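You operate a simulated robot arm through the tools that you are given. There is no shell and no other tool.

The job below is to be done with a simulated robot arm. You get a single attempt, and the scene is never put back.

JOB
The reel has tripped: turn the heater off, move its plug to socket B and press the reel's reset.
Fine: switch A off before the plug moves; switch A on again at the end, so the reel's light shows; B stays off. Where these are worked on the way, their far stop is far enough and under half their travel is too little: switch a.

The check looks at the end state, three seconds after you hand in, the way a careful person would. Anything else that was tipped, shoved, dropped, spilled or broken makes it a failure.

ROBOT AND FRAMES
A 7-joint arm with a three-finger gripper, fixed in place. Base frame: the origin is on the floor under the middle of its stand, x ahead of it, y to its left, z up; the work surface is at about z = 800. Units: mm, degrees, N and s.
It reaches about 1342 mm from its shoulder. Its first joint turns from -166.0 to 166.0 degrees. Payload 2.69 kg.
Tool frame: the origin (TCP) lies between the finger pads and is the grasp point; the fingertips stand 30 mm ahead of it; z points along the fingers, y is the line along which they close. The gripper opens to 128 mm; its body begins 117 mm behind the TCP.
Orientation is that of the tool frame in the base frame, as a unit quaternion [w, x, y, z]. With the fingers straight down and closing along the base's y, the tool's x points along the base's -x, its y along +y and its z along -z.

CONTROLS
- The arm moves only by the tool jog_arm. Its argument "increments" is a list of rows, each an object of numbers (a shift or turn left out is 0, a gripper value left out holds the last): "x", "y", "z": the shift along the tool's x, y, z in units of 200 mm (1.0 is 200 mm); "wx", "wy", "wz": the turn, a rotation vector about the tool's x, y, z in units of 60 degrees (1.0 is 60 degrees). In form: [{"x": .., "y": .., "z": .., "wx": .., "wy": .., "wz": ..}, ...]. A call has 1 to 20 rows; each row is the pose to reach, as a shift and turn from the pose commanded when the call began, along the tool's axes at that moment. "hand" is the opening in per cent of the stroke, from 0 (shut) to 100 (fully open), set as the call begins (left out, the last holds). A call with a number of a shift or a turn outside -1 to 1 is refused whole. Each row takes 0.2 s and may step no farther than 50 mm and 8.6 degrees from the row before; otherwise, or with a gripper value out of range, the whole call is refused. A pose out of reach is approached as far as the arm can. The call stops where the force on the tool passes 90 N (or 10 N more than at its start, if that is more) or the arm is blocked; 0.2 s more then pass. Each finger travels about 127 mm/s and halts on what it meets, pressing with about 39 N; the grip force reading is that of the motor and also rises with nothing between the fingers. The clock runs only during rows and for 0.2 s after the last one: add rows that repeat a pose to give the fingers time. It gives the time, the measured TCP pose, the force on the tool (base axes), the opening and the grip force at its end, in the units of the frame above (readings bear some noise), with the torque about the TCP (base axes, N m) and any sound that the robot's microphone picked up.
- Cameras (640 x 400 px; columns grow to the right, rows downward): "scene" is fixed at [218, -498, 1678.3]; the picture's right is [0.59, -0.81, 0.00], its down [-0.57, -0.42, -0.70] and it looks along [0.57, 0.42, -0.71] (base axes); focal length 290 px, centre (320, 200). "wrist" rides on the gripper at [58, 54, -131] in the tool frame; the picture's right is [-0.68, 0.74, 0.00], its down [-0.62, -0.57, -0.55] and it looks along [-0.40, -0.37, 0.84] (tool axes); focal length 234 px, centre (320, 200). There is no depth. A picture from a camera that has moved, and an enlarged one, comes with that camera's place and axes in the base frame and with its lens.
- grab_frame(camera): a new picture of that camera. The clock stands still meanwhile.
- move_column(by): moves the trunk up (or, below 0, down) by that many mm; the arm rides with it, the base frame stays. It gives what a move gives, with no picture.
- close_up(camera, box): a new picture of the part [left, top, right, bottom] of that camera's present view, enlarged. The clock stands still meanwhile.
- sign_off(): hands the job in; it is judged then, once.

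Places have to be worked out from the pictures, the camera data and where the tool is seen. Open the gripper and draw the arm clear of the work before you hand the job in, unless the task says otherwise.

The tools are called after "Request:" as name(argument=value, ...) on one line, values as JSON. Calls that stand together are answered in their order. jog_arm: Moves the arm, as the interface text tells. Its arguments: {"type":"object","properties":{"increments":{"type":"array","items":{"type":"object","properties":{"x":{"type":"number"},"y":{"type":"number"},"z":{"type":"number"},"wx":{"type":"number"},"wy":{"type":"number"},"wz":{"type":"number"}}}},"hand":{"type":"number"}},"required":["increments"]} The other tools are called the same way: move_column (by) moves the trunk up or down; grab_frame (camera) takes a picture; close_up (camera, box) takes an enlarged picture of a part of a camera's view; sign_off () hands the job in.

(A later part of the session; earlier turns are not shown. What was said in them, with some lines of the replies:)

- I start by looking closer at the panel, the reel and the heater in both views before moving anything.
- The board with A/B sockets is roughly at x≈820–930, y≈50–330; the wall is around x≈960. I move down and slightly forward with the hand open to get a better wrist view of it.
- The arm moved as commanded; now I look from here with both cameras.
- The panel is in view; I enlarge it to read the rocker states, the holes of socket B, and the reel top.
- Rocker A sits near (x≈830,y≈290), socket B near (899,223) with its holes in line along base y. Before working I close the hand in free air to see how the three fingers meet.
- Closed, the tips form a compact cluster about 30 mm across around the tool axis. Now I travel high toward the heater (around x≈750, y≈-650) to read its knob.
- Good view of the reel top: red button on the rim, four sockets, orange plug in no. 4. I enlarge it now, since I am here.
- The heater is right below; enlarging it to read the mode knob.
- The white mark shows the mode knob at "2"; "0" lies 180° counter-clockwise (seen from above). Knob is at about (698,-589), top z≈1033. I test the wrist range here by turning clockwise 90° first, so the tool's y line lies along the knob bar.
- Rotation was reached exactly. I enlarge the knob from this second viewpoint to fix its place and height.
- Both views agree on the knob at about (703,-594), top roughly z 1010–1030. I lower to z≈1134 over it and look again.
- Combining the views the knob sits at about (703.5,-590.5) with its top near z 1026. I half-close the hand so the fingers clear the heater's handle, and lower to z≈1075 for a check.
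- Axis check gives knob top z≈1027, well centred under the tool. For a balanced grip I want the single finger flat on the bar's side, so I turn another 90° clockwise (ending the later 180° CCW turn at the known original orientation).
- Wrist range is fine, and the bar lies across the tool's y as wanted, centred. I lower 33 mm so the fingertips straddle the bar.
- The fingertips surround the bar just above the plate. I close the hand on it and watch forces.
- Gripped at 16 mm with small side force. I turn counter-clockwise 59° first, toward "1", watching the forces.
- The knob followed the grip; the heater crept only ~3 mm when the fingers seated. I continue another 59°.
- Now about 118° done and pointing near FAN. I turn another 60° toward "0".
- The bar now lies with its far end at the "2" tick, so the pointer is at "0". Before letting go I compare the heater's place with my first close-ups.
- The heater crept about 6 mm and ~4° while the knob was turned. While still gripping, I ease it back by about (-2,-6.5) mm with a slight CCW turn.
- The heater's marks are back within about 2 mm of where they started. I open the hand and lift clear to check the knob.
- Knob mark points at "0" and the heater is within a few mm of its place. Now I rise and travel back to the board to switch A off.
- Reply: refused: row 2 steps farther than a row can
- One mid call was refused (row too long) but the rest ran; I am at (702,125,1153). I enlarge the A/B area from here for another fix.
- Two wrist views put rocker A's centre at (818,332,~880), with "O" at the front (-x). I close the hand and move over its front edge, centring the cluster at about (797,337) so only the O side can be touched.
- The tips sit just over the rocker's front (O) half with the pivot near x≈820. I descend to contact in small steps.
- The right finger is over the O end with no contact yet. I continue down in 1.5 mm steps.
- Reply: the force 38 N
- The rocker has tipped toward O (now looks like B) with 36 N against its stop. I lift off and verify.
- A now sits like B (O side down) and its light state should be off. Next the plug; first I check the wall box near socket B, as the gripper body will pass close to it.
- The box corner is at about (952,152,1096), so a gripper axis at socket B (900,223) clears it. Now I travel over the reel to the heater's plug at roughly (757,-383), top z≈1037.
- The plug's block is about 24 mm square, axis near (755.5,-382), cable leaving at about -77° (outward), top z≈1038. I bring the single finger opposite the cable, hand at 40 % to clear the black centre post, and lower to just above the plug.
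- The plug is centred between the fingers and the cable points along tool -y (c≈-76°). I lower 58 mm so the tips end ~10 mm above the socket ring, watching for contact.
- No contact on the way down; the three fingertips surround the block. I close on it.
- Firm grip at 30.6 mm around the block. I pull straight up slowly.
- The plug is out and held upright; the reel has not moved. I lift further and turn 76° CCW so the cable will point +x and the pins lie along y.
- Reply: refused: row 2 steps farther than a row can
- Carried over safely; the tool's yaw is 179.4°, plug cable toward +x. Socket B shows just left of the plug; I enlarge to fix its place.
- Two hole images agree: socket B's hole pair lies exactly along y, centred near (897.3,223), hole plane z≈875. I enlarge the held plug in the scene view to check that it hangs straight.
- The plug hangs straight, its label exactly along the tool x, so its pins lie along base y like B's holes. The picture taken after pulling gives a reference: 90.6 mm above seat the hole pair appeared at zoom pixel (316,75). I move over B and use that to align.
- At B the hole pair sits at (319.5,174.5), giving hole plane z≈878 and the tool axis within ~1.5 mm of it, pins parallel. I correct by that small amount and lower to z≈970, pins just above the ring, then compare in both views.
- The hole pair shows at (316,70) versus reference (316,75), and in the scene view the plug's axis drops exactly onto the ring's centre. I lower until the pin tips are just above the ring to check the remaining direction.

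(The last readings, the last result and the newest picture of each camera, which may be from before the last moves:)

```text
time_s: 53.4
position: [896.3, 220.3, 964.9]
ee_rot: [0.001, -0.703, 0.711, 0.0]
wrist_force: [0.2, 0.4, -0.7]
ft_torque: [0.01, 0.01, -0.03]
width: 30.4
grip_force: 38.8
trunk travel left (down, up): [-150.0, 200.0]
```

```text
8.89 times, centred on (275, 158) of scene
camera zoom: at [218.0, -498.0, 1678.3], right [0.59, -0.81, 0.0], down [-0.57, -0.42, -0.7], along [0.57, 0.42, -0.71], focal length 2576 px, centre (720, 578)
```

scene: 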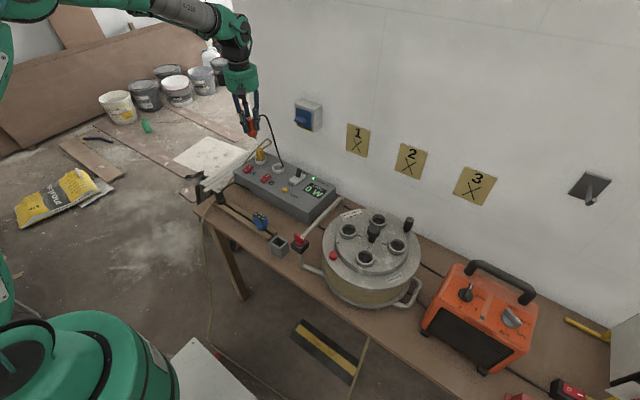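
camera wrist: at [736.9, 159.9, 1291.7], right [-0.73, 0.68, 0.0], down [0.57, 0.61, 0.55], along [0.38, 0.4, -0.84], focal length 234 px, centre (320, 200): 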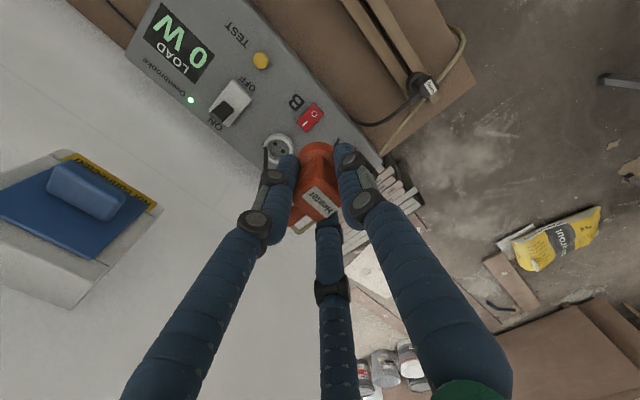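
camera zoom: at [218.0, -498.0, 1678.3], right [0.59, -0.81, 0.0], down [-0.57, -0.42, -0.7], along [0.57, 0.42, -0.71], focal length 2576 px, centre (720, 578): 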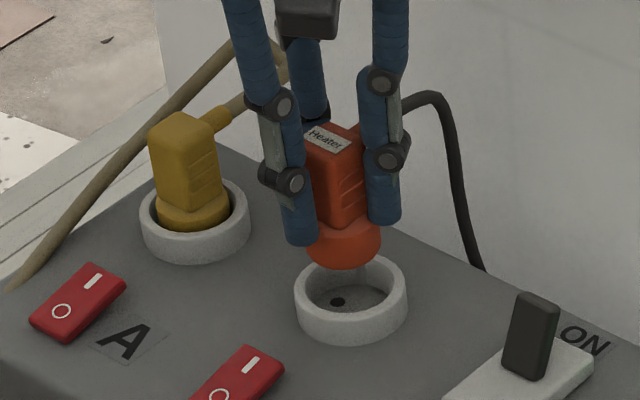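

Request:
close_up(camera="scene", box=[268, 148, 288, 164])

Request:
close_up(camera="wrist", box=[280, 110, 350, 160])

```text
16.00 times, centred on (278, 156) of scene
camera zoom: at [218.0, -498.0, 1678.3], right [0.59, -0.81, 0.0], down [-0.57, -0.42, -0.7], along [0.57, 0.42, -0.71], focal length 4636 px, centre (992, 904)
```

zoom: 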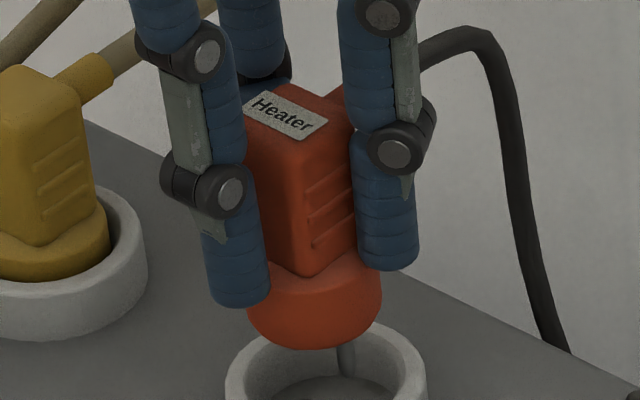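

```text
8.00 times, centred on (315, 135) of wrist
camera zoom: at [841.4, 162.7, 1097.4], right [-0.73, 0.68, 0.0], down [0.57, 0.61, 0.55], along [0.38, 0.4, -0.84], focal length 1873 px, centre (360, 720)
```

zoom: 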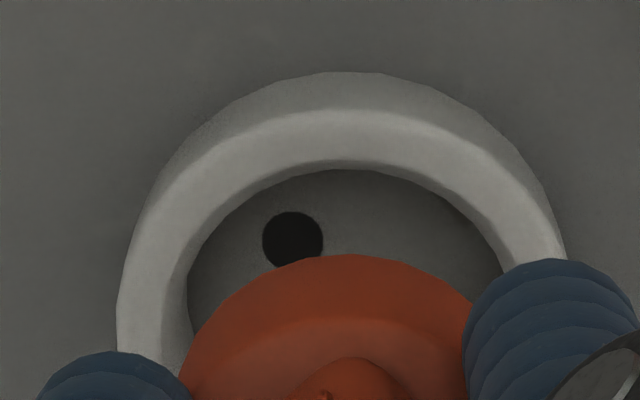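

In the scene view the visible pin goes into the ring where expected and all readings are free. I now lower slowly with the force as guide.

Request:
jog_arm(increments=[{"z": 0.02}, {"z": 0.04}, {"z": 0.06}, {"z": 0.075}, {"z": 0.085}, {"z": 0.095}, {"z": 0.105}, {"z": 0.115}])

Request:
close_up(camera="scene", box=[262, 143, 292, 170])

Request:
close_up(camera="wrist", box=[250, 110, 390, 230])

```text
time_s: 55.2
position: [897.8, 220.0, 943.1]
ee_rot: [0.0, -0.703, 0.711, 0.0]
wrist_force: [0.4, 0.6, -1.0]
ft_torque: [0.0, 0.01, -0.03]
width: 30.6
grip_force: 39.3
trunk travel left (down, up): [-150.0, 200.0]
```

```text
14.81 times, centred on (277, 156) of scene
camera zoom: at [218.0, -498.0, 1678.3], right [0.59, -0.81, 0.0], down [-0.57, -0.42, -0.7], along [0.57, 0.42, -0.71], focal length 4293 px, centre (957, 844)
```

zoom: 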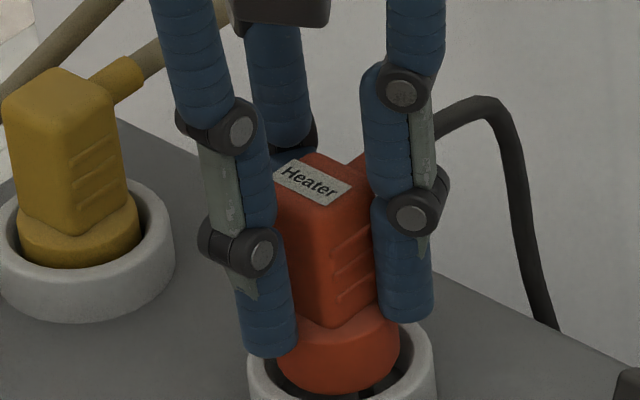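

```text
3.33 times, centred on (320, 170) of wrist
camera zoom: at [841.4, 162.6, 1074.5], right [-0.73, 0.68, 0.0], down [0.57, 0.61, 0.55], along [0.38, 0.4, -0.84], focal length 781 px, centre (320, 300)
```

zoom: 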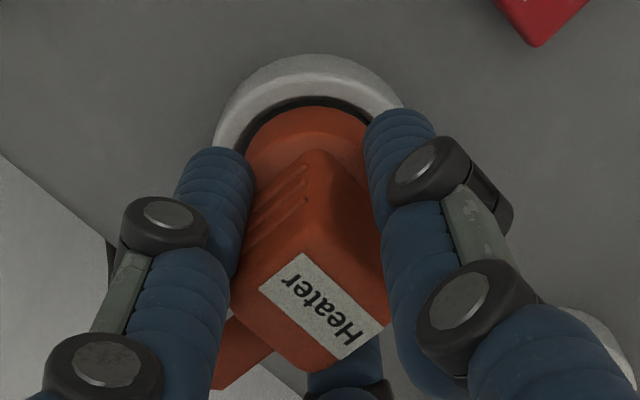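

The disc is entering the ring concentrically with no force yet. I keep lowering in 2–2.5 mm steps.

Request:
jog_arm(increments=[{"z": 0.01}, {"z": 0.02}, {"z": 0.03}, {"z": 0.04}, {"z": 0.05}, {"z": 0.06}])

Request:
close_up(camera="scene", box=[262, 143, 292, 170])

Request:
close_up(camera="wrist", box=[250, 110, 390, 230])

```text
time_s: 56.6
position: [896.1, 222.0, 930.0]
ee_rot: [0.0, -0.703, 0.711, 0.0]
wrist_force: [2.3, 1.7, -1.1]
ft_torque: [0.1, -0.06, -0.02]
width: 30.3
grip_force: 39.1
trunk travel left (down, up): [-150.0, 200.0]
```

```text
14.81 times, centred on (277, 156) of scene
camera zoom: at [218.0, -498.0, 1678.3], right [0.59, -0.81, 0.0], down [-0.57, -0.42, -0.7], along [0.57, 0.42, -0.71], focal length 4293 px, centre (957, 844)
```

zoom: 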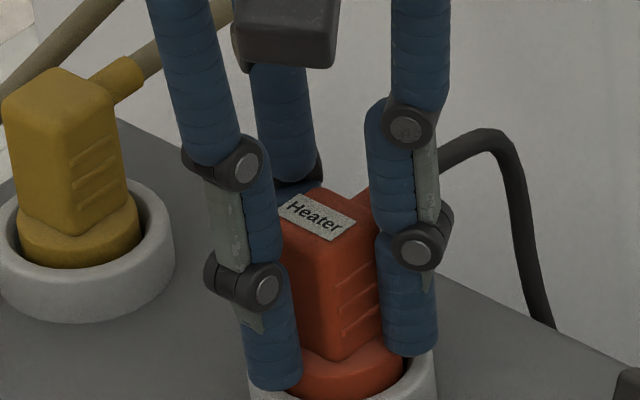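

```text
3.33 times, centred on (320, 170) of wrist
camera zoom: at [841.7, 162.7, 1062.3], right [-0.73, 0.68, 0.0], down [0.57, 0.61, 0.55], along [0.38, 0.4, -0.84], focal length 781 px, centre (320, 300)
```

zoom: 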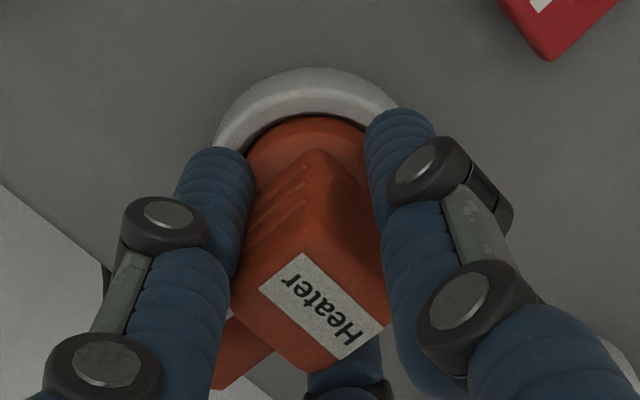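

The view is within about 4 mm of the seated reference and there is still no resistance, so the pins are in the holes. I press on in small steps to the seat.

Request:
jog_arm(increments=[{"z": 0.008}, {"z": 0.016}, {"z": 0.024}, {"z": 0.032}, {"z": 0.04}])

Request:
close_up(camera="scene", box=[262, 143, 292, 170])

Request:
close_up(camera="wrist", box=[250, 110, 390, 230])

```text
time_s: 57.8
position: [897.3, 221.7, 924.3]
ee_rot: [0.001, -0.703, 0.711, -0.001]
wrist_force: [-5.2, -0.2, 21.0]
ft_torque: [-0.05, 0.48, -0.02]
width: 30.4
grip_force: 39.0
trunk travel left (down, up): [-150.0, 200.0]
```

```text
14.81 times, centred on (277, 156) of scene
camera zoom: at [218.0, -498.0, 1678.3], right [0.59, -0.81, 0.0], down [-0.57, -0.42, -0.7], along [0.57, 0.42, -0.71], focal length 4293 px, centre (957, 844)
```

zoom: 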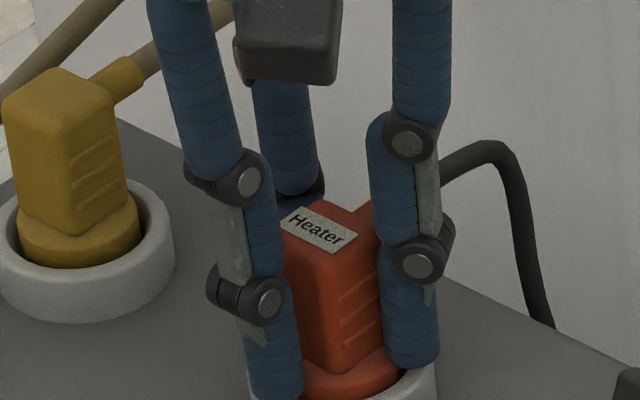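

```text
3.33 times, centred on (320, 170) of wrist
camera zoom: at [841.4, 162.5, 1057.5], right [-0.73, 0.68, 0.0], down [0.57, 0.61, 0.55], along [0.38, 0.4, -0.83], focal length 781 px, centre (320, 300)
```

zoom: 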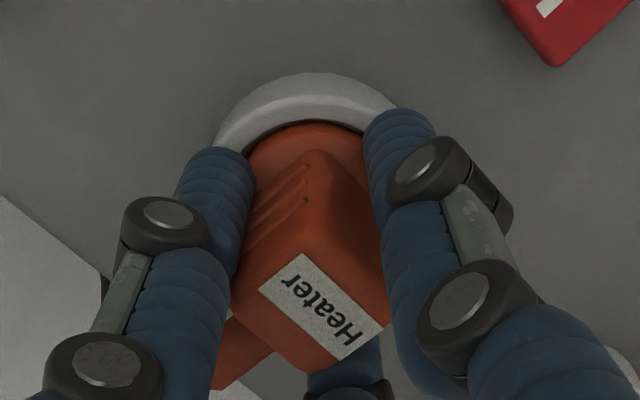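

The view now equals the seated reference and 21 N upward force has built up. I press about 2.5 mm more to be sure it is fully home.

Request:
jog_arm(increments=[{"z": 0.006}, {"z": 0.0125}, {"z": 0.0125}])

Request:
close_up(camera="wrist", box=[250, 110, 390, 230])

```text
time_s: 58.6
position: [897.3, 220.8, 926.0]
ee_rot: [0.003, -0.703, 0.711, -0.001]
wrist_force: [-3.9, 0.1, 47.9]
ft_torque: [0.0, 0.25, 0.02]
width: 30.3
grip_force: 39.2
trunk travel left (down, up): [-150.0, 200.0]
```

```text
3.33 times, centred on (320, 170) of wrist
camera zoom: at [841.0, 162.3, 1056.9], right [-0.73, 0.68, 0.0], down [0.57, 0.61, 0.55], along [0.38, 0.4, -0.83], focal length 781 px, centre (320, 300)
```

zoom: 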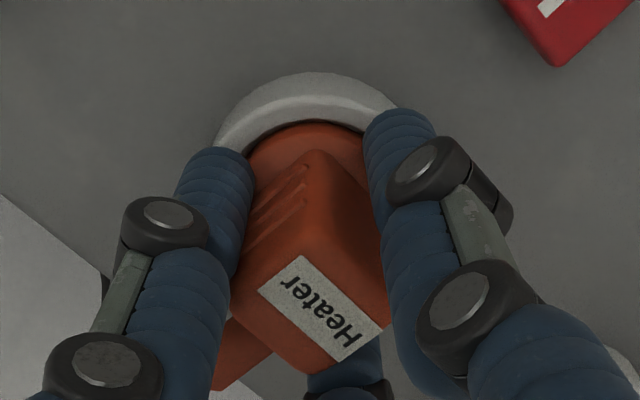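

Force rose to 48 N with no further travel: the plug is home. I relieve the push, open the hand and lift straight off.

Request:
jog_arm(increments=[{"z": -0.01}, {"z": -0.02}, {"z": -0.02}])

Request:
jog_arm(increments=[{"z": 0}, {"z": 0}, {"z": 0}, {"z": -0.1}, {"z": -0.25}, {"z": -0.45}], hand=45)

Request:
close_up(camera="wrist", box=[240, 80, 400, 220])

Request:
close_up(camera="scene", box=[225, 130, 305, 190])

```text
time_s: 59.4
position: [896.5, 220.0, 925.5]
ee_rot: [0.001, -0.703, 0.711, -0.002]
wrist_force: [17.8, 5.8, 31.0]
ft_torque: [0.22, -0.98, 0.06]
width: 30.6
grip_force: 38.7
trunk travel left (down, up): [-150.0, 200.0]
```

```text
time_s: 60.8
position: [895.2, 220.9, 1013.8]
ee_rot: [0.0, -0.704, 0.711, 0.0]
wrist_force: [-0.3, -0.2, -0.4]
ft_torque: [0.02, -0.03, -0.02]
width: 57.7
grip_force: 0.0
trunk travel left (down, up): [-150.0, 200.0]
```

```text
2.86 times, centred on (320, 150) of wrist
camera zoom: at [840.2, 162.5, 1145.5], right [-0.73, 0.68, 0.0], down [0.57, 0.61, 0.55], along [0.37, 0.4, -0.84], focal length 669 px, centre (320, 343)
```

zoom: 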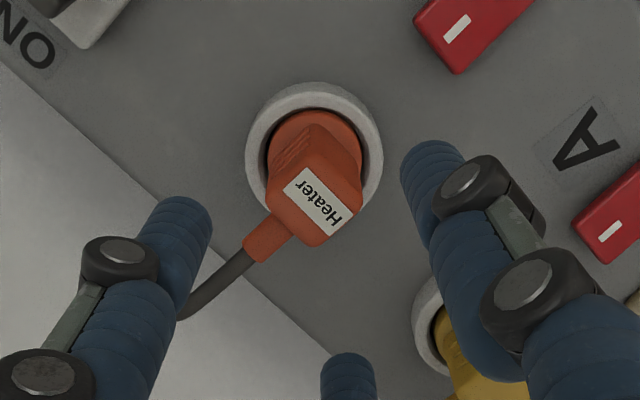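

```text
6.67 times, centred on (265, 160) of scene
camera zoom: at [218.0, -498.0, 1678.3], right [0.59, -0.81, 0.0], down [-0.57, -0.42, -0.7], along [0.57, 0.42, -0.71], focal length 1932 px, centre (687, 467)
```

zoom: 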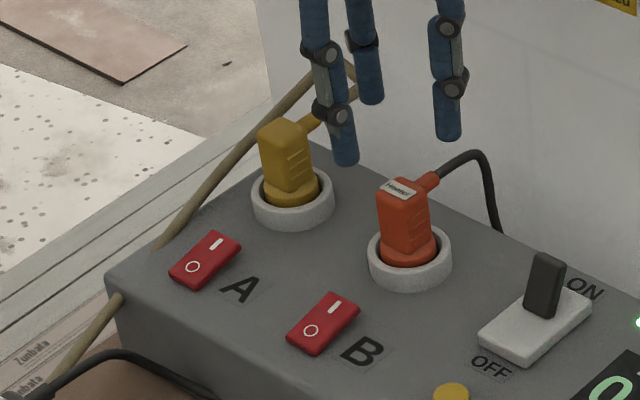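

Plug sits fully in B just like the yellow one in A, cable toward the wall. Next the reel's reset; I rise, back off from the wall and head to the reel, turning the wrist back on the way.

Request:
jog_arm(increments=[{"z": -0.2}, {"z": -0.42}, {"z": -0.65}, {"z": -0.7, "y": 0.2}, {"z": -0.7, "y": 0.42}, {"z": -0.7, "y": 0.65}])

Request:
jog_arm(increments=[{"x": 0.2, "wz": 0.13}, {"x": 0.4, "wz": 0.26}, {"x": 0.6, "y": 0.05, "wz": 0.39}, {"x": 0.8, "y": 0.1, "wz": 0.52}, {"x": 1.0, "y": 0.15, "wz": 0.65}, {"x": 1.0, "y": 0.3, "wz": 0.78}, {"x": 1.0, "y": 0.4, "wz": 0.91}])

Request:
jog_arm(increments=[{"wz": 0.14}, {"wz": 0.28}, {"wz": 0.42}, {"wz": 0.56}, {"wz": 0.58}])

Request:
grab_frame(camera="wrist")

Request:
grab_frame(camera="scene")

```text
time_s: 62.2
position: [766.0, 223.3, 1154.9]
ee_rot: [-0.001, -0.704, 0.711, 0.0]
wrist_force: [0.9, 0.2, -0.7]
ft_torque: [-0.03, 0.03, 0.0]
width: 57.5
grip_force: 0.0
trunk travel left (down, up): [-150.0, 200.0]
```

```text
time_s: 63.8
position: [683.9, 22.2, 1155.1]
ee_rot: [0.001, -0.298, 0.955, -0.001]
wrist_force: [0.2, -0.4, -0.6]
ft_torque: [-0.03, -0.01, 0.01]
width: 57.7
grip_force: 0.0
trunk travel left (down, up): [-150.0, 200.0]
```

```text
time_s: 65.0
position: [684.0, 23.4, 1154.1]
ee_rot: [0.0, 0.0, 1.0, 0.0]
wrist_force: [-0.5, 0.2, 0.3]
ft_torque: [-0.01, 0.0, -0.04]
width: 57.7
grip_force: 0.1
trunk travel left (down, up): [-150.0, 200.0]
```

```text
taken
camera wrist: at [625.0, 76.5, 1286.2], right [0.68, 0.74, 0.0], down [0.61, -0.57, 0.55], along [0.4, -0.37, -0.84], focal length 234 px, centre (320, 200)
```

wrist: 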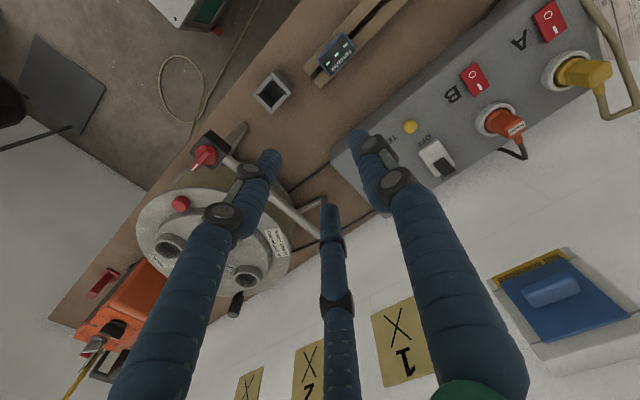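

```text
taken
```

scene: 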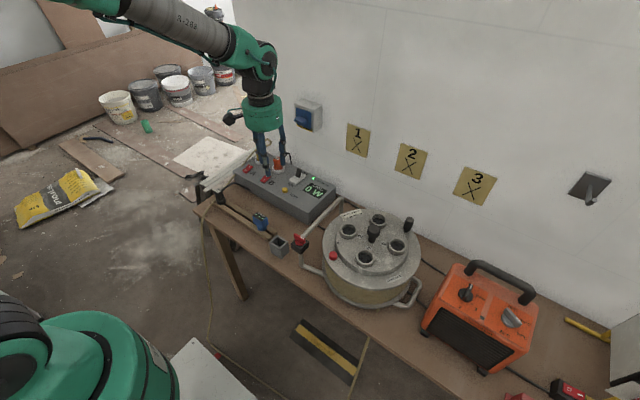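

I enlarge the red items on the reel to be sure which is the reset.

Request:
close_up(camera="wrist", box=[140, 120, 260, 230])

Request:
close_up(camera="scene", box=[285, 220, 355, 280])

```text
3.64 times, centred on (200, 175) of wrist
camera zoom: at [625.0, 76.5, 1286.2], right [0.68, 0.74, 0.0], down [0.61, -0.57, 0.55], along [0.4, -0.37, -0.84], focal length 852 px, centre (756, 291)
```

zoom: 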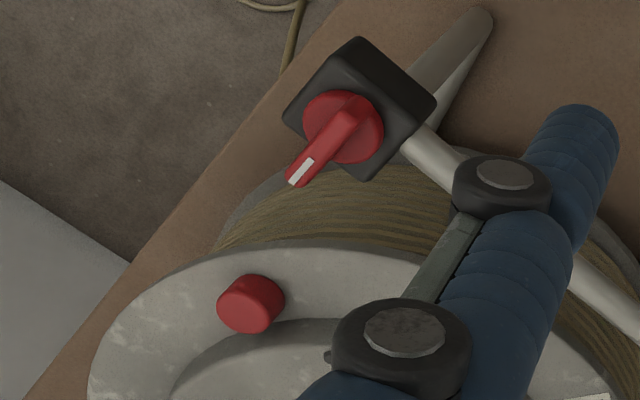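

```text
6.67 times, centred on (320, 250) of scene
camera zoom: at [218.0, -498.0, 1678.3], right [0.59, -0.81, 0.0], down [-0.57, -0.42, -0.7], along [0.57, 0.42, -0.71], focal length 1932 px, centre (320, -133)
```

zoom: 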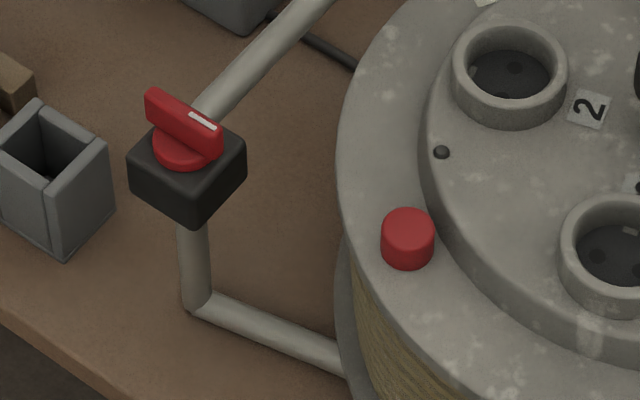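

The cylindrical red button on the flange is the reset (the rotary on the frame is something else; I leave it). Its top is near (629,-244,~964). I close the hand and go above it.

Request:
jog_arm(increments=[{"x": 0.05, "y": -0.2}, {"x": 0.1, "y": -0.4}, {"x": 0.15, "y": -0.6}, {"x": 0.2, "y": -0.8}, {"x": 0.25, "y": -1.0}], hand=0)

Request:
jog_arm(increments=[{"x": 0.025, "y": -0.17, "z": 0.1}, {"x": 0.025, "y": -0.337, "z": 0.2}, {"x": 0.025, "y": -0.337, "z": 0.4}])

Request:
grab_frame(camera="wrist")

Request:
close_up(camera="scene", box=[285, 180, 385, 280])

```text
time_s: 66.2
position: [633.5, -178.9, 1155.2]
ee_rot: [0.0, -0.001, 1.0, 0.001]
wrist_force: [0.7, 0.8, 0.1]
ft_torque: [0.0, 0.01, -0.03]
width: 2.0
grip_force: 31.1
trunk travel left (down, up): [-150.0, 200.0]
```

```text
time_s: 67.0
position: [630.7, -246.9, 1074.6]
ee_rot: [0.0, 0.0, 1.0, -0.001]
wrist_force: [0.2, -1.3, 0.6]
ft_torque: [0.05, -0.03, 0.01]
width: 2.1
grip_force: 31.9
trunk travel left (down, up): [-150.0, 200.0]
```

```text
taken
camera wrist: at [570.9, -192.5, 1205.9], right [0.68, 0.74, 0.0], down [0.62, -0.57, 0.55], along [0.4, -0.37, -0.84], focal length 234 px, centre (320, 200)
```

wrist: 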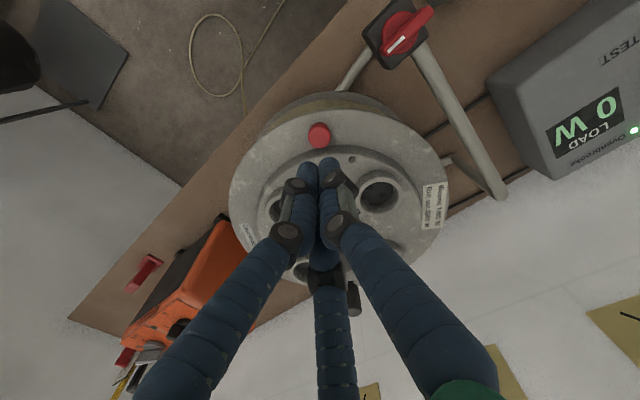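

```text
4.00 times, centred on (335, 230) of scene
camera zoom: at [218.0, -498.0, 1678.3], right [0.59, -0.81, 0.0], down [-0.57, -0.42, -0.7], along [0.57, 0.42, -0.71], focal length 1159 px, centre (260, 80)
```

zoom: 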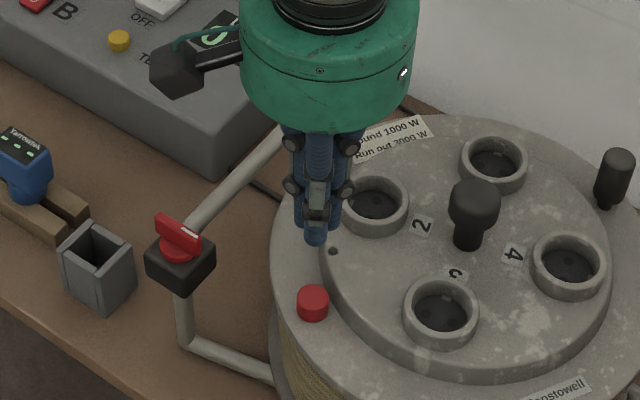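

Request:
close_up(camera="wrist", box=[280, 100, 370, 175])

```text
5.33 times, centred on (325, 138) of wrist
camera zoom: at [570.9, -192.5, 1205.9], right [0.68, 0.74, 0.0], down [0.62, -0.57, 0.55], along [0.4, -0.37, -0.84], focal length 1249 px, centre (293, 533)
```

zoom: 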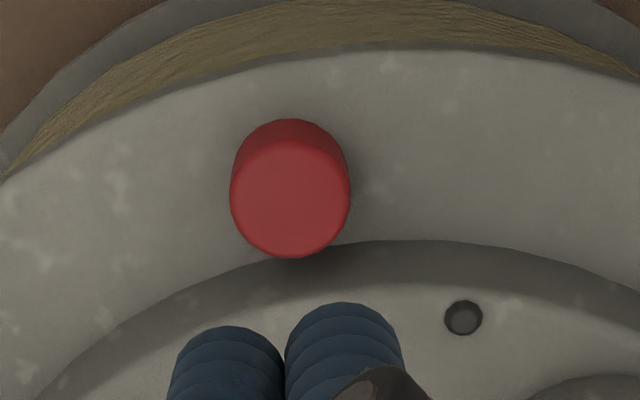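

The button is centred under the closed tips within ~1.5 mm; its top is at about z 960. I lower to just above it.

Request:
jog_arm(increments=[{"z": 0.15}, {"z": 0.28}, {"z": 0.36}, {"z": 0.385}, {"z": 0.395}, {"z": 0.405}, {"z": 0.415}])

Request:
close_up(camera="scene", box=[300, 200, 370, 270])

Request:
close_up(camera="wrist", box=[270, 110, 370, 200])

```text
time_s: 68.6
position: [629.8, -244.3, 992.3]
ee_rot: [0.0, 0.0, 1.0, -0.001]
wrist_force: [0.6, 0.3, 0.1]
ft_torque: [-0.01, 0.02, -0.02]
width: 2.0
grip_force: 31.9
trunk travel left (down, up): [-150.0, 200.0]
```

```text
5.71 times, centred on (335, 235) of scene
camera zoom: at [218.0, -498.0, 1678.3], right [0.59, -0.81, 0.0], down [-0.57, -0.42, -0.7], along [0.57, 0.42, -0.71], focal length 1656 px, centre (234, 0)
```

zoom: 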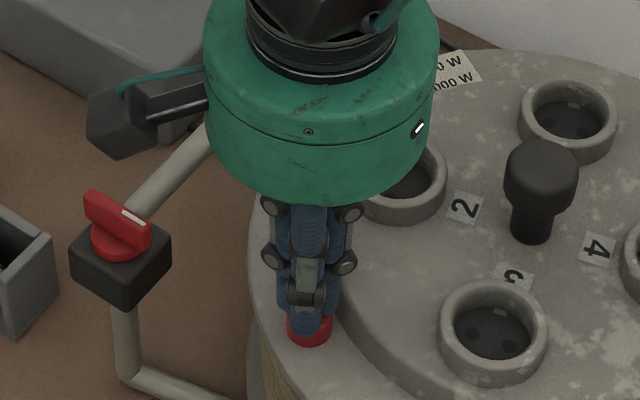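

```text
4.44 times, centred on (320, 155) of wrist
camera zoom: at [570.1, -191.3, 1123.2], right [0.68, 0.74, 0.0], down [0.62, -0.57, 0.55], along [0.4, -0.37, -0.84], focal length 1041 px, centre (320, 400)
```

zoom: 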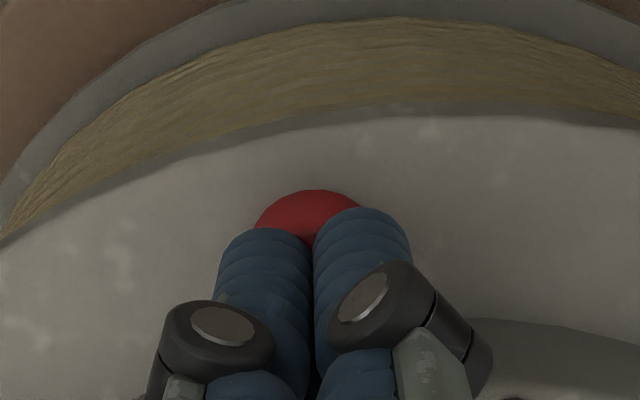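

The tips hover right on the button. I press down in 1.2 mm steps.

Request:
jog_arm(increments=[{"z": 0.006}, {"z": 0.012}, {"z": 0.018}, {"z": 0.024}, {"z": 0.03}, {"z": 0.036}])

Request:
close_up(camera="wrist", box=[270, 110, 370, 200])

```text
time_s: 70.0
position: [628.9, -244.4, 984.5]
ee_rot: [0.0, 0.0, 1.0, 0.0]
wrist_force: [-0.5, 1.2, 4.1]
ft_torque: [0.02, -0.01, 0.0]
width: 6.2
grip_force: 31.3
trunk travel left (down, up): [-150.0, 200.0]
```

```text
4.44 times, centred on (320, 155) of wrist
camera zoom: at [570.3, -191.4, 1116.2], right [0.68, 0.74, 0.0], down [0.62, -0.57, 0.55], along [0.4, -0.37, -0.84], focal length 1041 px, centre (320, 400)
```

zoom: 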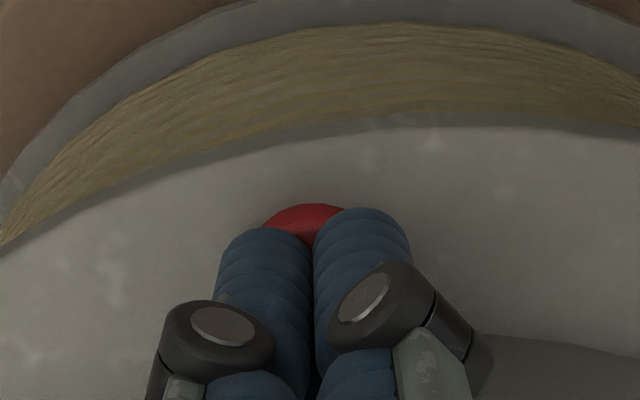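

Contact: 4 N, button going down. I continue a few more steps.

Request:
jog_arm(increments=[{"z": 0.006}, {"z": 0.012}, {"z": 0.018}])

Request:
close_up(camera="wrist", box=[270, 110, 370, 200])

Request:
close_up(camera="scene", box=[315, 235, 355, 270])

```text
time_s: 70.8
position: [628.6, -244.4, 983.0]
ee_rot: [0.001, 0.001, 1.0, -0.001]
wrist_force: [0.0, 4.0, 18.8]
ft_torque: [0.06, 0.0, 0.2]
width: 6.1
grip_force: 31.1
trunk travel left (down, up): [-150.0, 200.0]
```

```text
4.44 times, centred on (320, 155) of wrist
camera zoom: at [570.0, -191.5, 1113.5], right [0.68, 0.74, 0.0], down [0.61, -0.56, 0.55], along [0.41, -0.37, -0.83], focal length 1041 px, centre (320, 400)
```

zoom: 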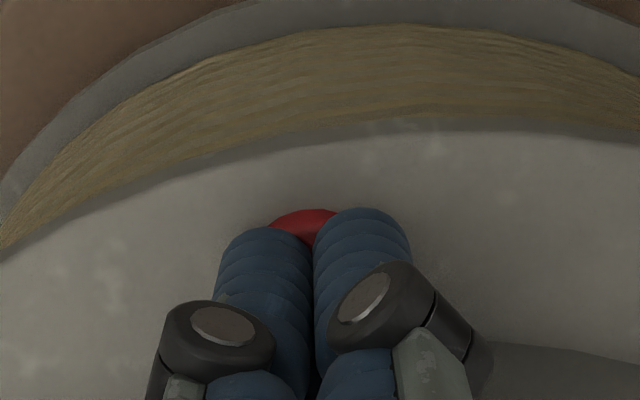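

```text
11.43 times, centred on (335, 252) of scene
camera zoom: at [218.0, -498.0, 1678.3], right [0.59, -0.81, 0.0], down [-0.57, -0.42, -0.7], along [0.57, 0.42, -0.71], focal length 3312 px, centre (149, -400)
```

zoom: 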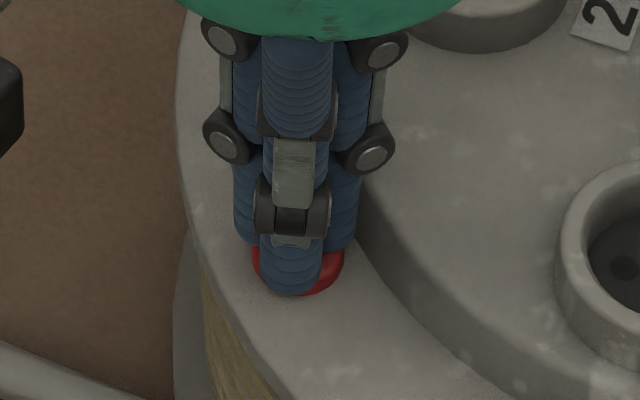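

18.8 N now; I press a little further to make sure the reset reaches its stop.

Request:
jog_arm(increments=[{"z": 0.006}, {"z": 0.012}, {"z": 0.018}, {"z": 0.018}])

Request:
close_up(camera="scene", box=[315, 235, 355, 270])

```text
time_s: 71.8
position: [629.6, -245.5, 980.1]
ee_rot: [0.002, 0.0, 1.0, -0.001]
wrist_force: [1.9, -3.1, 33.4]
ft_torque: [-0.14, -0.08, -0.15]
width: 6.0
grip_force: 31.8
trunk travel left (down, up): [-150.0, 200.0]
```

```text
11.43 times, centred on (335, 252) of scene
camera zoom: at [218.0, -498.0, 1678.3], right [0.59, -0.81, 0.0], down [-0.57, -0.42, -0.7], along [0.57, 0.42, -0.71], focal length 3312 px, centre (149, -400)
```

zoom: 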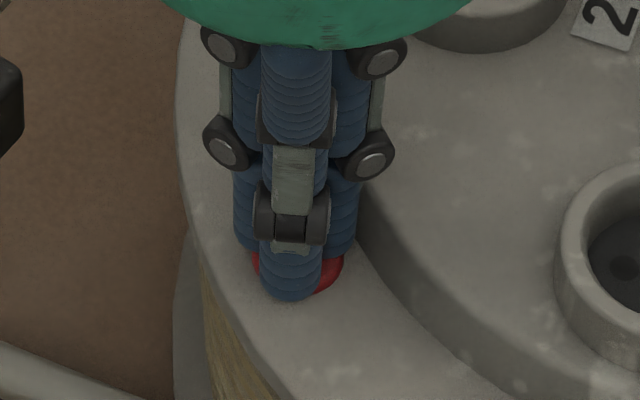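

Force 33 N and still some travel. I push a bit more until it no longer moves.

Request:
jog_arm(increments=[{"z": 0.006}, {"z": 0.012}, {"z": 0.018}, {"z": 0.018}])

Request:
close_up(camera="scene", box=[315, 235, 355, 270])

```text
time_s: 72.8
position: [629.5, -244.7, 977.8]
ee_rot: [0.003, 0.0, 1.0, 0.0]
wrist_force: [5.4, -4.2, 57.7]
ft_torque: [-0.17, -0.05, -0.13]
width: 5.9
grip_force: 31.0
trunk travel left (down, up): [-150.0, 200.0]
```

```text
11.43 times, centred on (335, 252) of scene
camera zoom: at [218.0, -498.0, 1678.3], right [0.59, -0.81, 0.0], down [-0.57, -0.42, -0.7], along [0.57, 0.42, -0.71], focal length 3312 px, centre (149, -400)
```

zoom: 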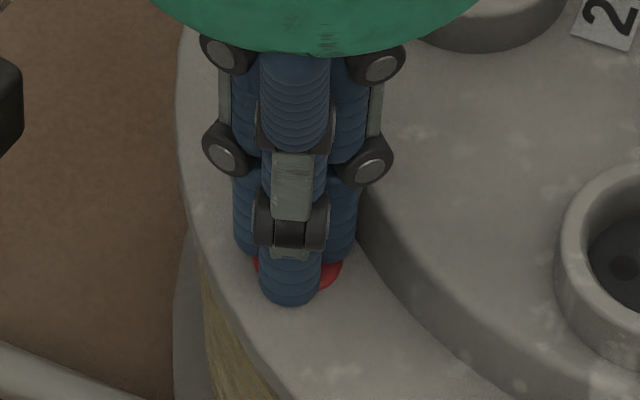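

57.7 N and the fingertips are down about 12 mm below first touch. I release and look at the button.

Request:
jog_arm(increments=[{"z": -0.03}, {"z": -0.1}, {"z": -0.25}, {"z": -0.45}])

Request:
close_up(camera="scene", box=[300, 210, 370, 270])

Request:
close_up(camera="wrist", box=[280, 100, 370, 175])

```text
time_s: 73.8
position: [628.8, -242.4, 1061.9]
ee_rot: [-0.001, -0.001, 1.0, 0.0]
wrist_force: [-0.5, -0.1, -0.2]
ft_torque: [0.0, -0.02, -0.01]
width: 1.9
grip_force: 31.5
trunk travel left (down, up): [-150.0, 200.0]
```

```text
6.67 times, centred on (335, 240) of scene
camera zoom: at [218.0, -498.0, 1678.3], right [0.59, -0.81, 0.0], down [-0.57, -0.42, -0.7], along [0.57, 0.42, -0.71], focal length 1932 px, centre (220, -67)
```

zoom: 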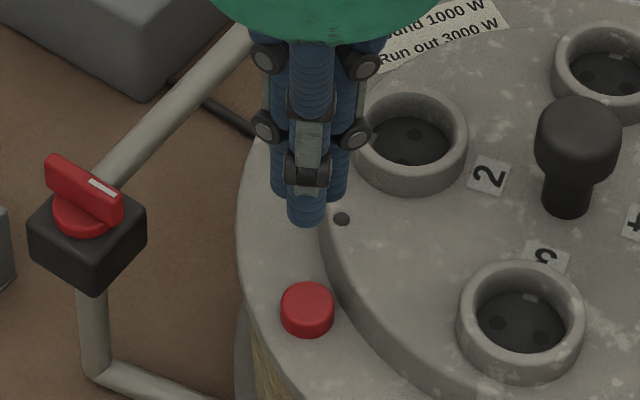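

```text
5.33 times, centred on (325, 138) of wrist
camera zoom: at [570.2, -190.6, 1194.3], right [0.68, 0.74, 0.0], down [0.62, -0.57, 0.55], along [0.4, -0.37, -0.84], focal length 1249 px, centre (293, 533)
```

zoom: 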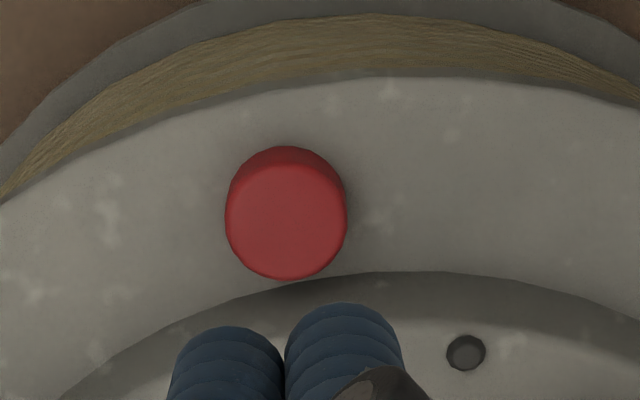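

The button now stays in, clearly lower than before, so the reset is latched. Finally switch A: I rise and travel to the board.

Request:
jog_arm(increments=[{"z": -0.2}, {"z": -0.42}, {"z": -0.47, "y": 0.2, "x": -0.05}, {"z": -0.47, "y": 0.4, "x": -0.15}, {"z": -0.47, "y": 0.6, "x": -0.25}, {"z": -0.47, "y": 0.8, "x": -0.35}, {"z": -0.47, "y": 1.0, "x": -0.4}])

Request:
jog_arm(increments=[{"y": 0.2, "x": -0.08}, {"y": 0.4, "x": -0.16}, {"y": 0.6, "x": -0.24}, {"y": 0.8, "x": -0.32}, {"y": 1.0, "x": -0.4}])

Request:
jog_arm(increments=[{"y": 0.2}, {"y": 0.4}, {"y": 0.6}, {"y": 0.8}, {"y": 0.87}, {"y": 0.87, "z": 0.2}, {"y": 0.87, "z": 0.4}])

Request:
grab_frame(camera="wrist")

Request:
close_up(camera="scene", box=[215, 110, 305, 190])

```text
time_s: 75.4
position: [709.0, -44.1, 1157.7]
ee_rot: [0.0, 0.0, 1.0, 0.0]
wrist_force: [0.3, -0.6, 0.0]
ft_torque: [0.03, 0.01, 0.0]
width: 2.1
grip_force: 31.4
trunk travel left (down, up): [-150.0, 200.0]
```

```text
time_s: 76.6
position: [791.0, 155.8, 1156.5]
ee_rot: [0.0, 0.0, 1.0, 0.0]
wrist_force: [0.2, -0.9, 0.5]
ft_torque: [0.02, -0.03, 0.0]
width: 2.1
grip_force: 32.0
trunk travel left (down, up): [-150.0, 200.0]
```

```text
time_s: 78.2
position: [788.0, 328.4, 1076.9]
ee_rot: [0.0, 0.0, 1.0, 0.001]
wrist_force: [0.1, 0.5, -0.9]
ft_torque: [0.03, -0.03, 0.01]
width: 1.9
grip_force: 31.2
trunk travel left (down, up): [-150.0, 200.0]
```

```text
taken
camera wrist: at [729.8, 382.1, 1208.7], right [0.68, 0.74, 0.0], down [0.62, -0.57, 0.55], along [0.4, -0.37, -0.84], focal length 234 px, centre (320, 200)
```

wrist: 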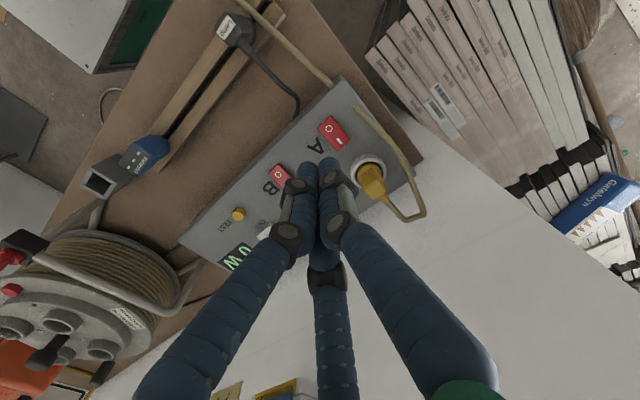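

```text
5.00 times, centred on (260, 150) of scene
camera zoom: at [218.0, -498.0, 1678.3], right [0.59, -0.81, 0.0], down [-0.57, -0.42, -0.7], along [0.57, 0.42, -0.71], focal length 1449 px, centre (620, 450)
```

zoom: 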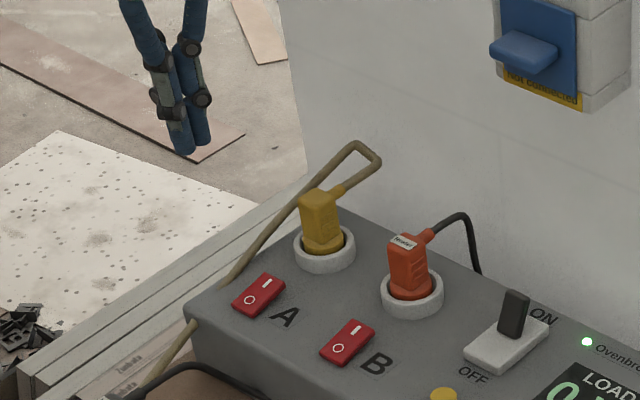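

I enlarge rocker A once more to place the press on its "I" end precisely.

Request:
close_up(camera="wrist", box=[300, 100, 400, 180])

```text
5.00 times, centred on (350, 140) of wrist
camera zoom: at [729.8, 382.1, 1208.7], right [0.68, 0.74, 0.0], down [0.62, -0.57, 0.55], along [0.4, -0.37, -0.84], focal length 1171 px, centre (170, 500)
```

zoom: 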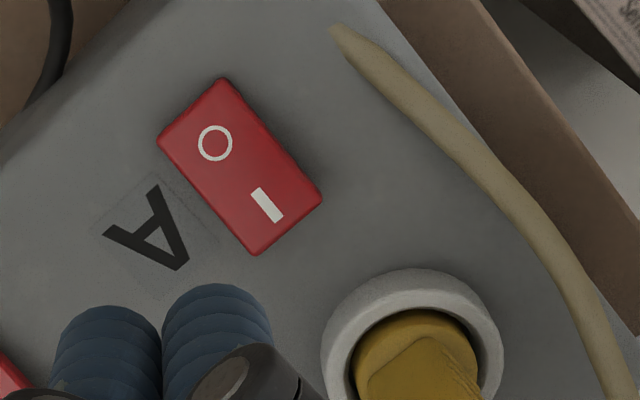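

Rocker A spans x 795–837, y 317–342; its "I" end is raised at the back. I move the closed tips to (836,326), clear of the yellow plug's ring, and lower to just above.

Request:
jog_arm(increments=[{"x": -0.12, "y": -0.006, "z": 0.1}, {"x": -0.239, "y": -0.012, "z": 0.25}, {"x": -0.239, "y": -0.012, "z": 0.45}, {"x": -0.239, "y": -0.012, "z": 0.62}, {"x": -0.239, "y": -0.012, "z": 0.7}])

Request:
close_up(camera="wrist", box=[260, 110, 420, 230])

Request:
close_up(camera="scene", box=[225, 130, 295, 190])

```text
time_s: 79.4
position: [838.4, 326.8, 936.4]
ee_rot: [0.0, 0.0, 1.0, 0.0]
wrist_force: [0.2, -0.2, -0.2]
ft_torque: [-0.04, 0.03, 0.02]
width: 2.0
grip_force: 31.0
trunk travel left (down, up): [-150.0, 200.0]
```

```text
3.33 times, centred on (340, 170) of wrist
camera zoom: at [779.1, 380.2, 1068.1], right [0.68, 0.74, 0.0], down [0.62, -0.57, 0.55], along [0.4, -0.37, -0.84], focal length 781 px, centre (253, 300)
```

zoom: 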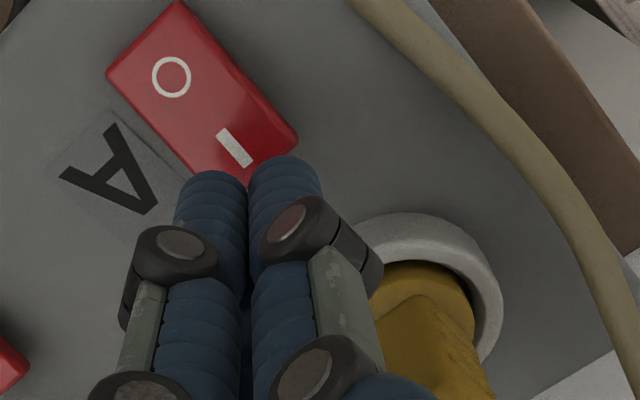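

```text
6.67 times, centred on (260, 160) of scene
camera zoom: at [218.0, -498.0, 1678.3], right [0.59, -0.81, 0.0], down [-0.57, -0.42, -0.7], along [0.57, 0.42, -0.71], focal length 1932 px, centre (720, 467)
```

zoom: 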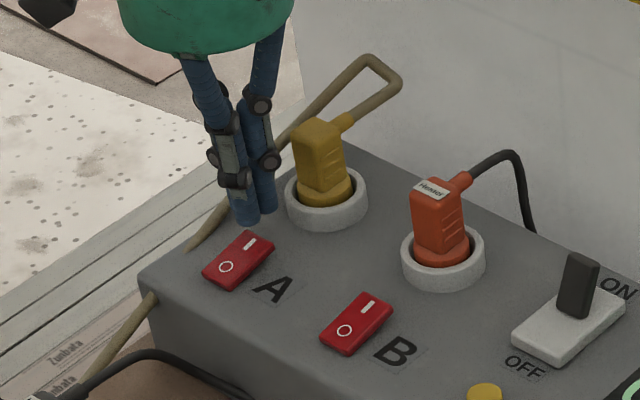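

The tips are at the back edge of A, a touch toward -y; I shift +4 mm y, -2 mm x and press down in small steps.

Request:
jog_arm(increments=[{"x": 0.01, "y": 0.02, "z": 0.0}, {"x": 0.01, "y": 0.02, "z": 0.04}, {"x": 0.01, "y": 0.02, "z": 0.08}, {"x": 0.01, "y": 0.02, "z": 0.09}, {"x": 0.01, "y": 0.02, "z": 0.1}, {"x": 0.01, "y": 0.02, "z": 0.1075}, {"x": 0.01, "y": 0.02, "z": 0.115}, {"x": 0.01, "y": 0.02, "z": 0.1225}])

Request:
close_up(camera="scene", box=[225, 140, 285, 190])

Request:
close_up(camera="wrist", box=[260, 110, 420, 230])

```text
time_s: 81.2
position: [836.0, 331.2, 912.2]
ee_rot: [0.0, 0.0, 1.0, 0.0]
wrist_force: [-0.4, 0.2, 0.0]
ft_torque: [0.01, -0.07, 0.01]
width: 2.2
grip_force: 31.6
trunk travel left (down, up): [-150.0, 200.0]
```

```text
8.00 times, centred on (255, 165) of scene
camera zoom: at [218.0, -498.0, 1678.3], right [0.59, -0.81, 0.0], down [-0.57, -0.42, -0.7], along [0.57, 0.42, -0.71], focal length 2318 px, centre (840, 480)
```

zoom: 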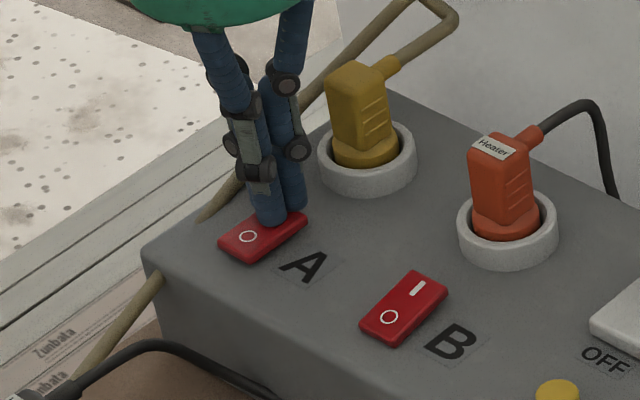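

```text
3.33 times, centred on (340, 170) of wrist
camera zoom: at [776.3, 384.5, 1044.5], right [0.68, 0.74, 0.0], down [0.62, -0.57, 0.55], along [0.4, -0.37, -0.84], focal length 781 px, centre (253, 300)
```

zoom: 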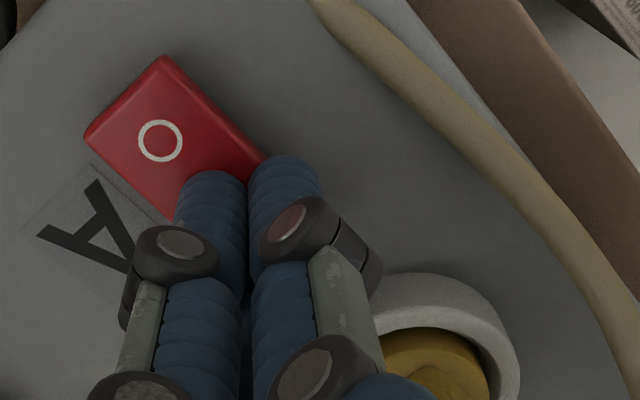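

The rocker has tipped over to "I" (front edge raised as at the start), with no residual force. I press 2 mm more to be sure it is at its stop, then lift.

Request:
jog_arm(increments=[{"z": 0.006}, {"z": 0.0125}, {"z": 0.018}])

Request:
jog_arm(increments=[{"z": -0.05}, {"z": -0.2}, {"z": -0.42}, {"z": -0.65}, {"z": -0.88}])

Request:
close_up(camera="scene", box=[225, 140, 345, 220])

Request:
close_up(camera="scene", box=[310, 195, 430, 275])

Request:
grab_frame(camera="scene")

```text
time_s: 82.0
position: [836.5, 331.9, 913.0]
ee_rot: [0.002, 0.0, 1.0, 0.001]
wrist_force: [4.7, -2.5, 19.4]
ft_torque: [-0.14, 0.17, 0.03]
width: 1.9
grip_force: 31.5
trunk travel left (down, up): [-150.0, 200.0]
```

```text
time_s: 83.2
position: [834.4, 330.5, 1086.2]
ee_rot: [0.0, -0.001, 1.0, 0.0]
wrist_force: [-0.7, -0.2, -0.8]
ft_torque: [0.03, 0.01, 0.01]
width: 1.9
grip_force: 31.4
trunk travel left (down, up): [-150.0, 200.0]
```

```text
5.00 times, centred on (285, 180) of scene
camera zoom: at [218.0, -498.0, 1678.3], right [0.59, -0.81, 0.0], down [-0.57, -0.42, -0.7], along [0.57, 0.42, -0.71], focal length 1449 px, centre (495, 300)
```

zoom: 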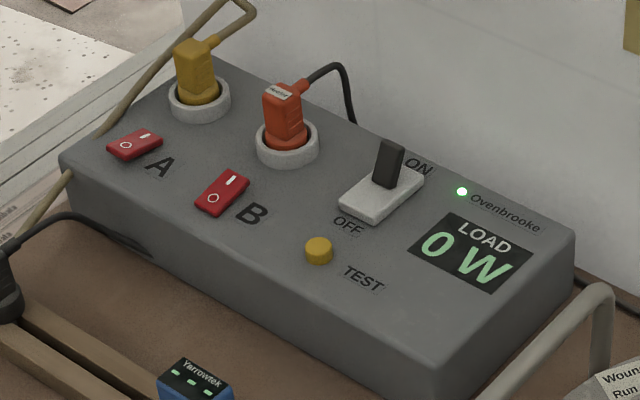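

```text
5.00 times, centred on (370, 235) of scene
camera zoom: at [218.0, -498.0, 1678.3], right [0.59, -0.81, 0.0], down [-0.57, -0.42, -0.7], along [0.57, 0.42, -0.71], focal length 1449 px, centre (70, 25)
```

zoom: 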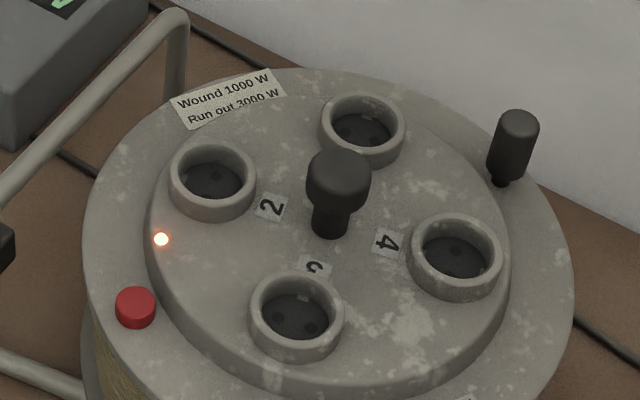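

```text
taken
```

scene: 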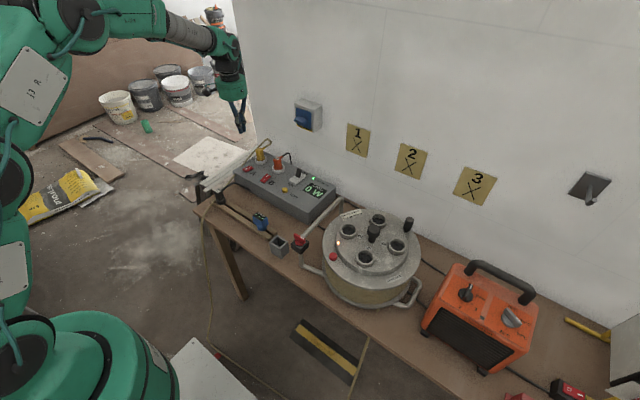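

The reel's light is lit, A is on, B is off, the plug is in B, load 0 W. I open the gripper and draw the arm up and away, then do a last check of the heater.

Request:
jog_arm(increments=[{"z": -0.2}, {"z": -0.4, "x": 0.1}, {"z": -0.6, "x": 0.2}, {"z": -0.8, "x": 0.3}, {"z": -1.0, "x": 0.4}, {"z": -1.0, "x": 0.6}, {"z": -1.0, "x": 0.75}], hand=100)

Request:
close_up(camera="scene", box=[440, 260, 550, 345])

Request:
close_up(camera="scene", box=[180, 120, 360, 270])

Request:
close_up(camera="scene", box=[400, 240, 640, 400])

```text
time_s: 84.8
position: [684.3, 331.2, 1286.3]
ee_rot: [0.0, 0.0, 1.0, 0.0]
wrist_force: [-0.5, 0.2, 0.3]
ft_torque: [-0.01, 0.0, 0.02]
width: 127.7
grip_force: 0.1
trunk travel left (down, up): [-150.0, 200.0]
```

```text
4.71 times, centred on (495, 302) of scene
camera zoom: at [218.0, -498.0, 1678.3], right [0.59, -0.81, 0.0], down [-0.57, -0.42, -0.7], along [0.57, 0.42, -0.71], focal length 1364 px, centre (-504, -282)
```

zoom: 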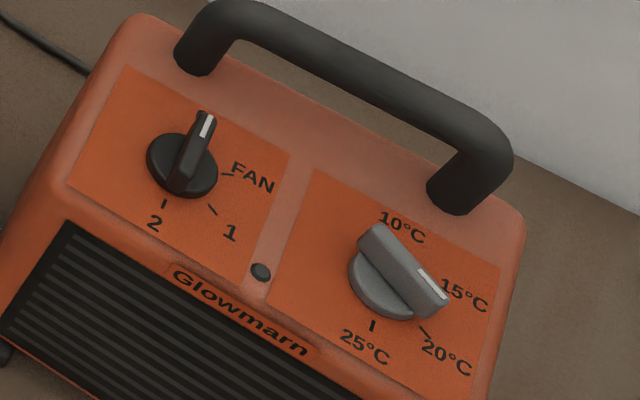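

```text
2.67 times, centred on (270, 195) of scene
camera zoom: at [218.0, -498.0, 1678.3], right [0.59, -0.81, 0.0], down [-0.57, -0.42, -0.7], along [0.57, 0.42, -0.71], focal length 773 px, centre (453, 213)
```

zoom: 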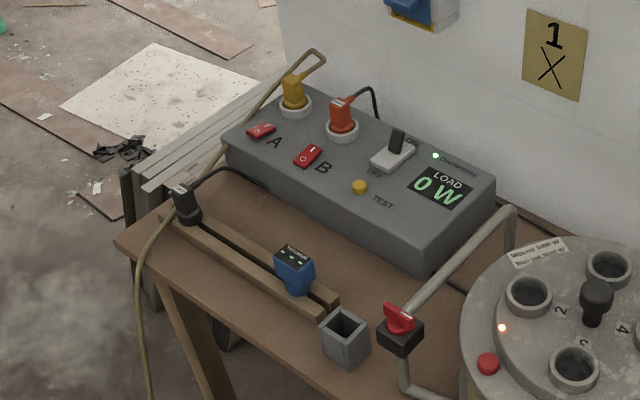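

```text
2.50 times, centred on (520, 320) of scene
camera zoom: at [218.0, -498.0, 1678.3], right [0.59, -0.81, 0.0], down [-0.57, -0.42, -0.7], along [0.57, 0.42, -0.71], focal length 724 px, centre (-180, -100)
```

zoom: 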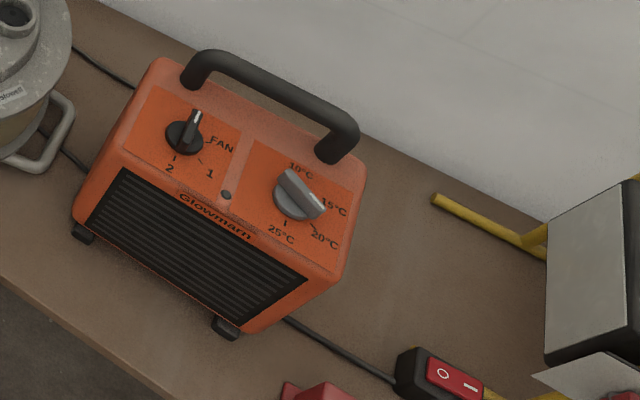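

The final pictures show each part of the job done:
- **Heater:** its knob is at 0, and it stands within a few mm of its first place.
- **Plug:** it is fully home in socket B.
- **Switches:** A is on and B is off.
- **Reel:** the reset is in and the light is lit.

Nothing else has moved. The hand is open and the arm is clear, so I hand in.

Request:
sign_off()

```text
The job is handed in.
```

The job is done and handed in. I checked each point in the last pictures:

- **Heater:** its knob now points to 0. It shifted by about 3–4 mm while I turned the knob; I eased it back most of the way.
- **Plug:** A was switched off before the plug moved. The heater's plug is now fully seated in socket B.
- **Reset:** the reel's red button is pressed and stays in.
- **Switches:** A is on again and the reel's light shows. B stayed off, and the load display reads 0 W.

The other objects on the bench look undisturbed. The gripper is open and the arm is drawn clear.
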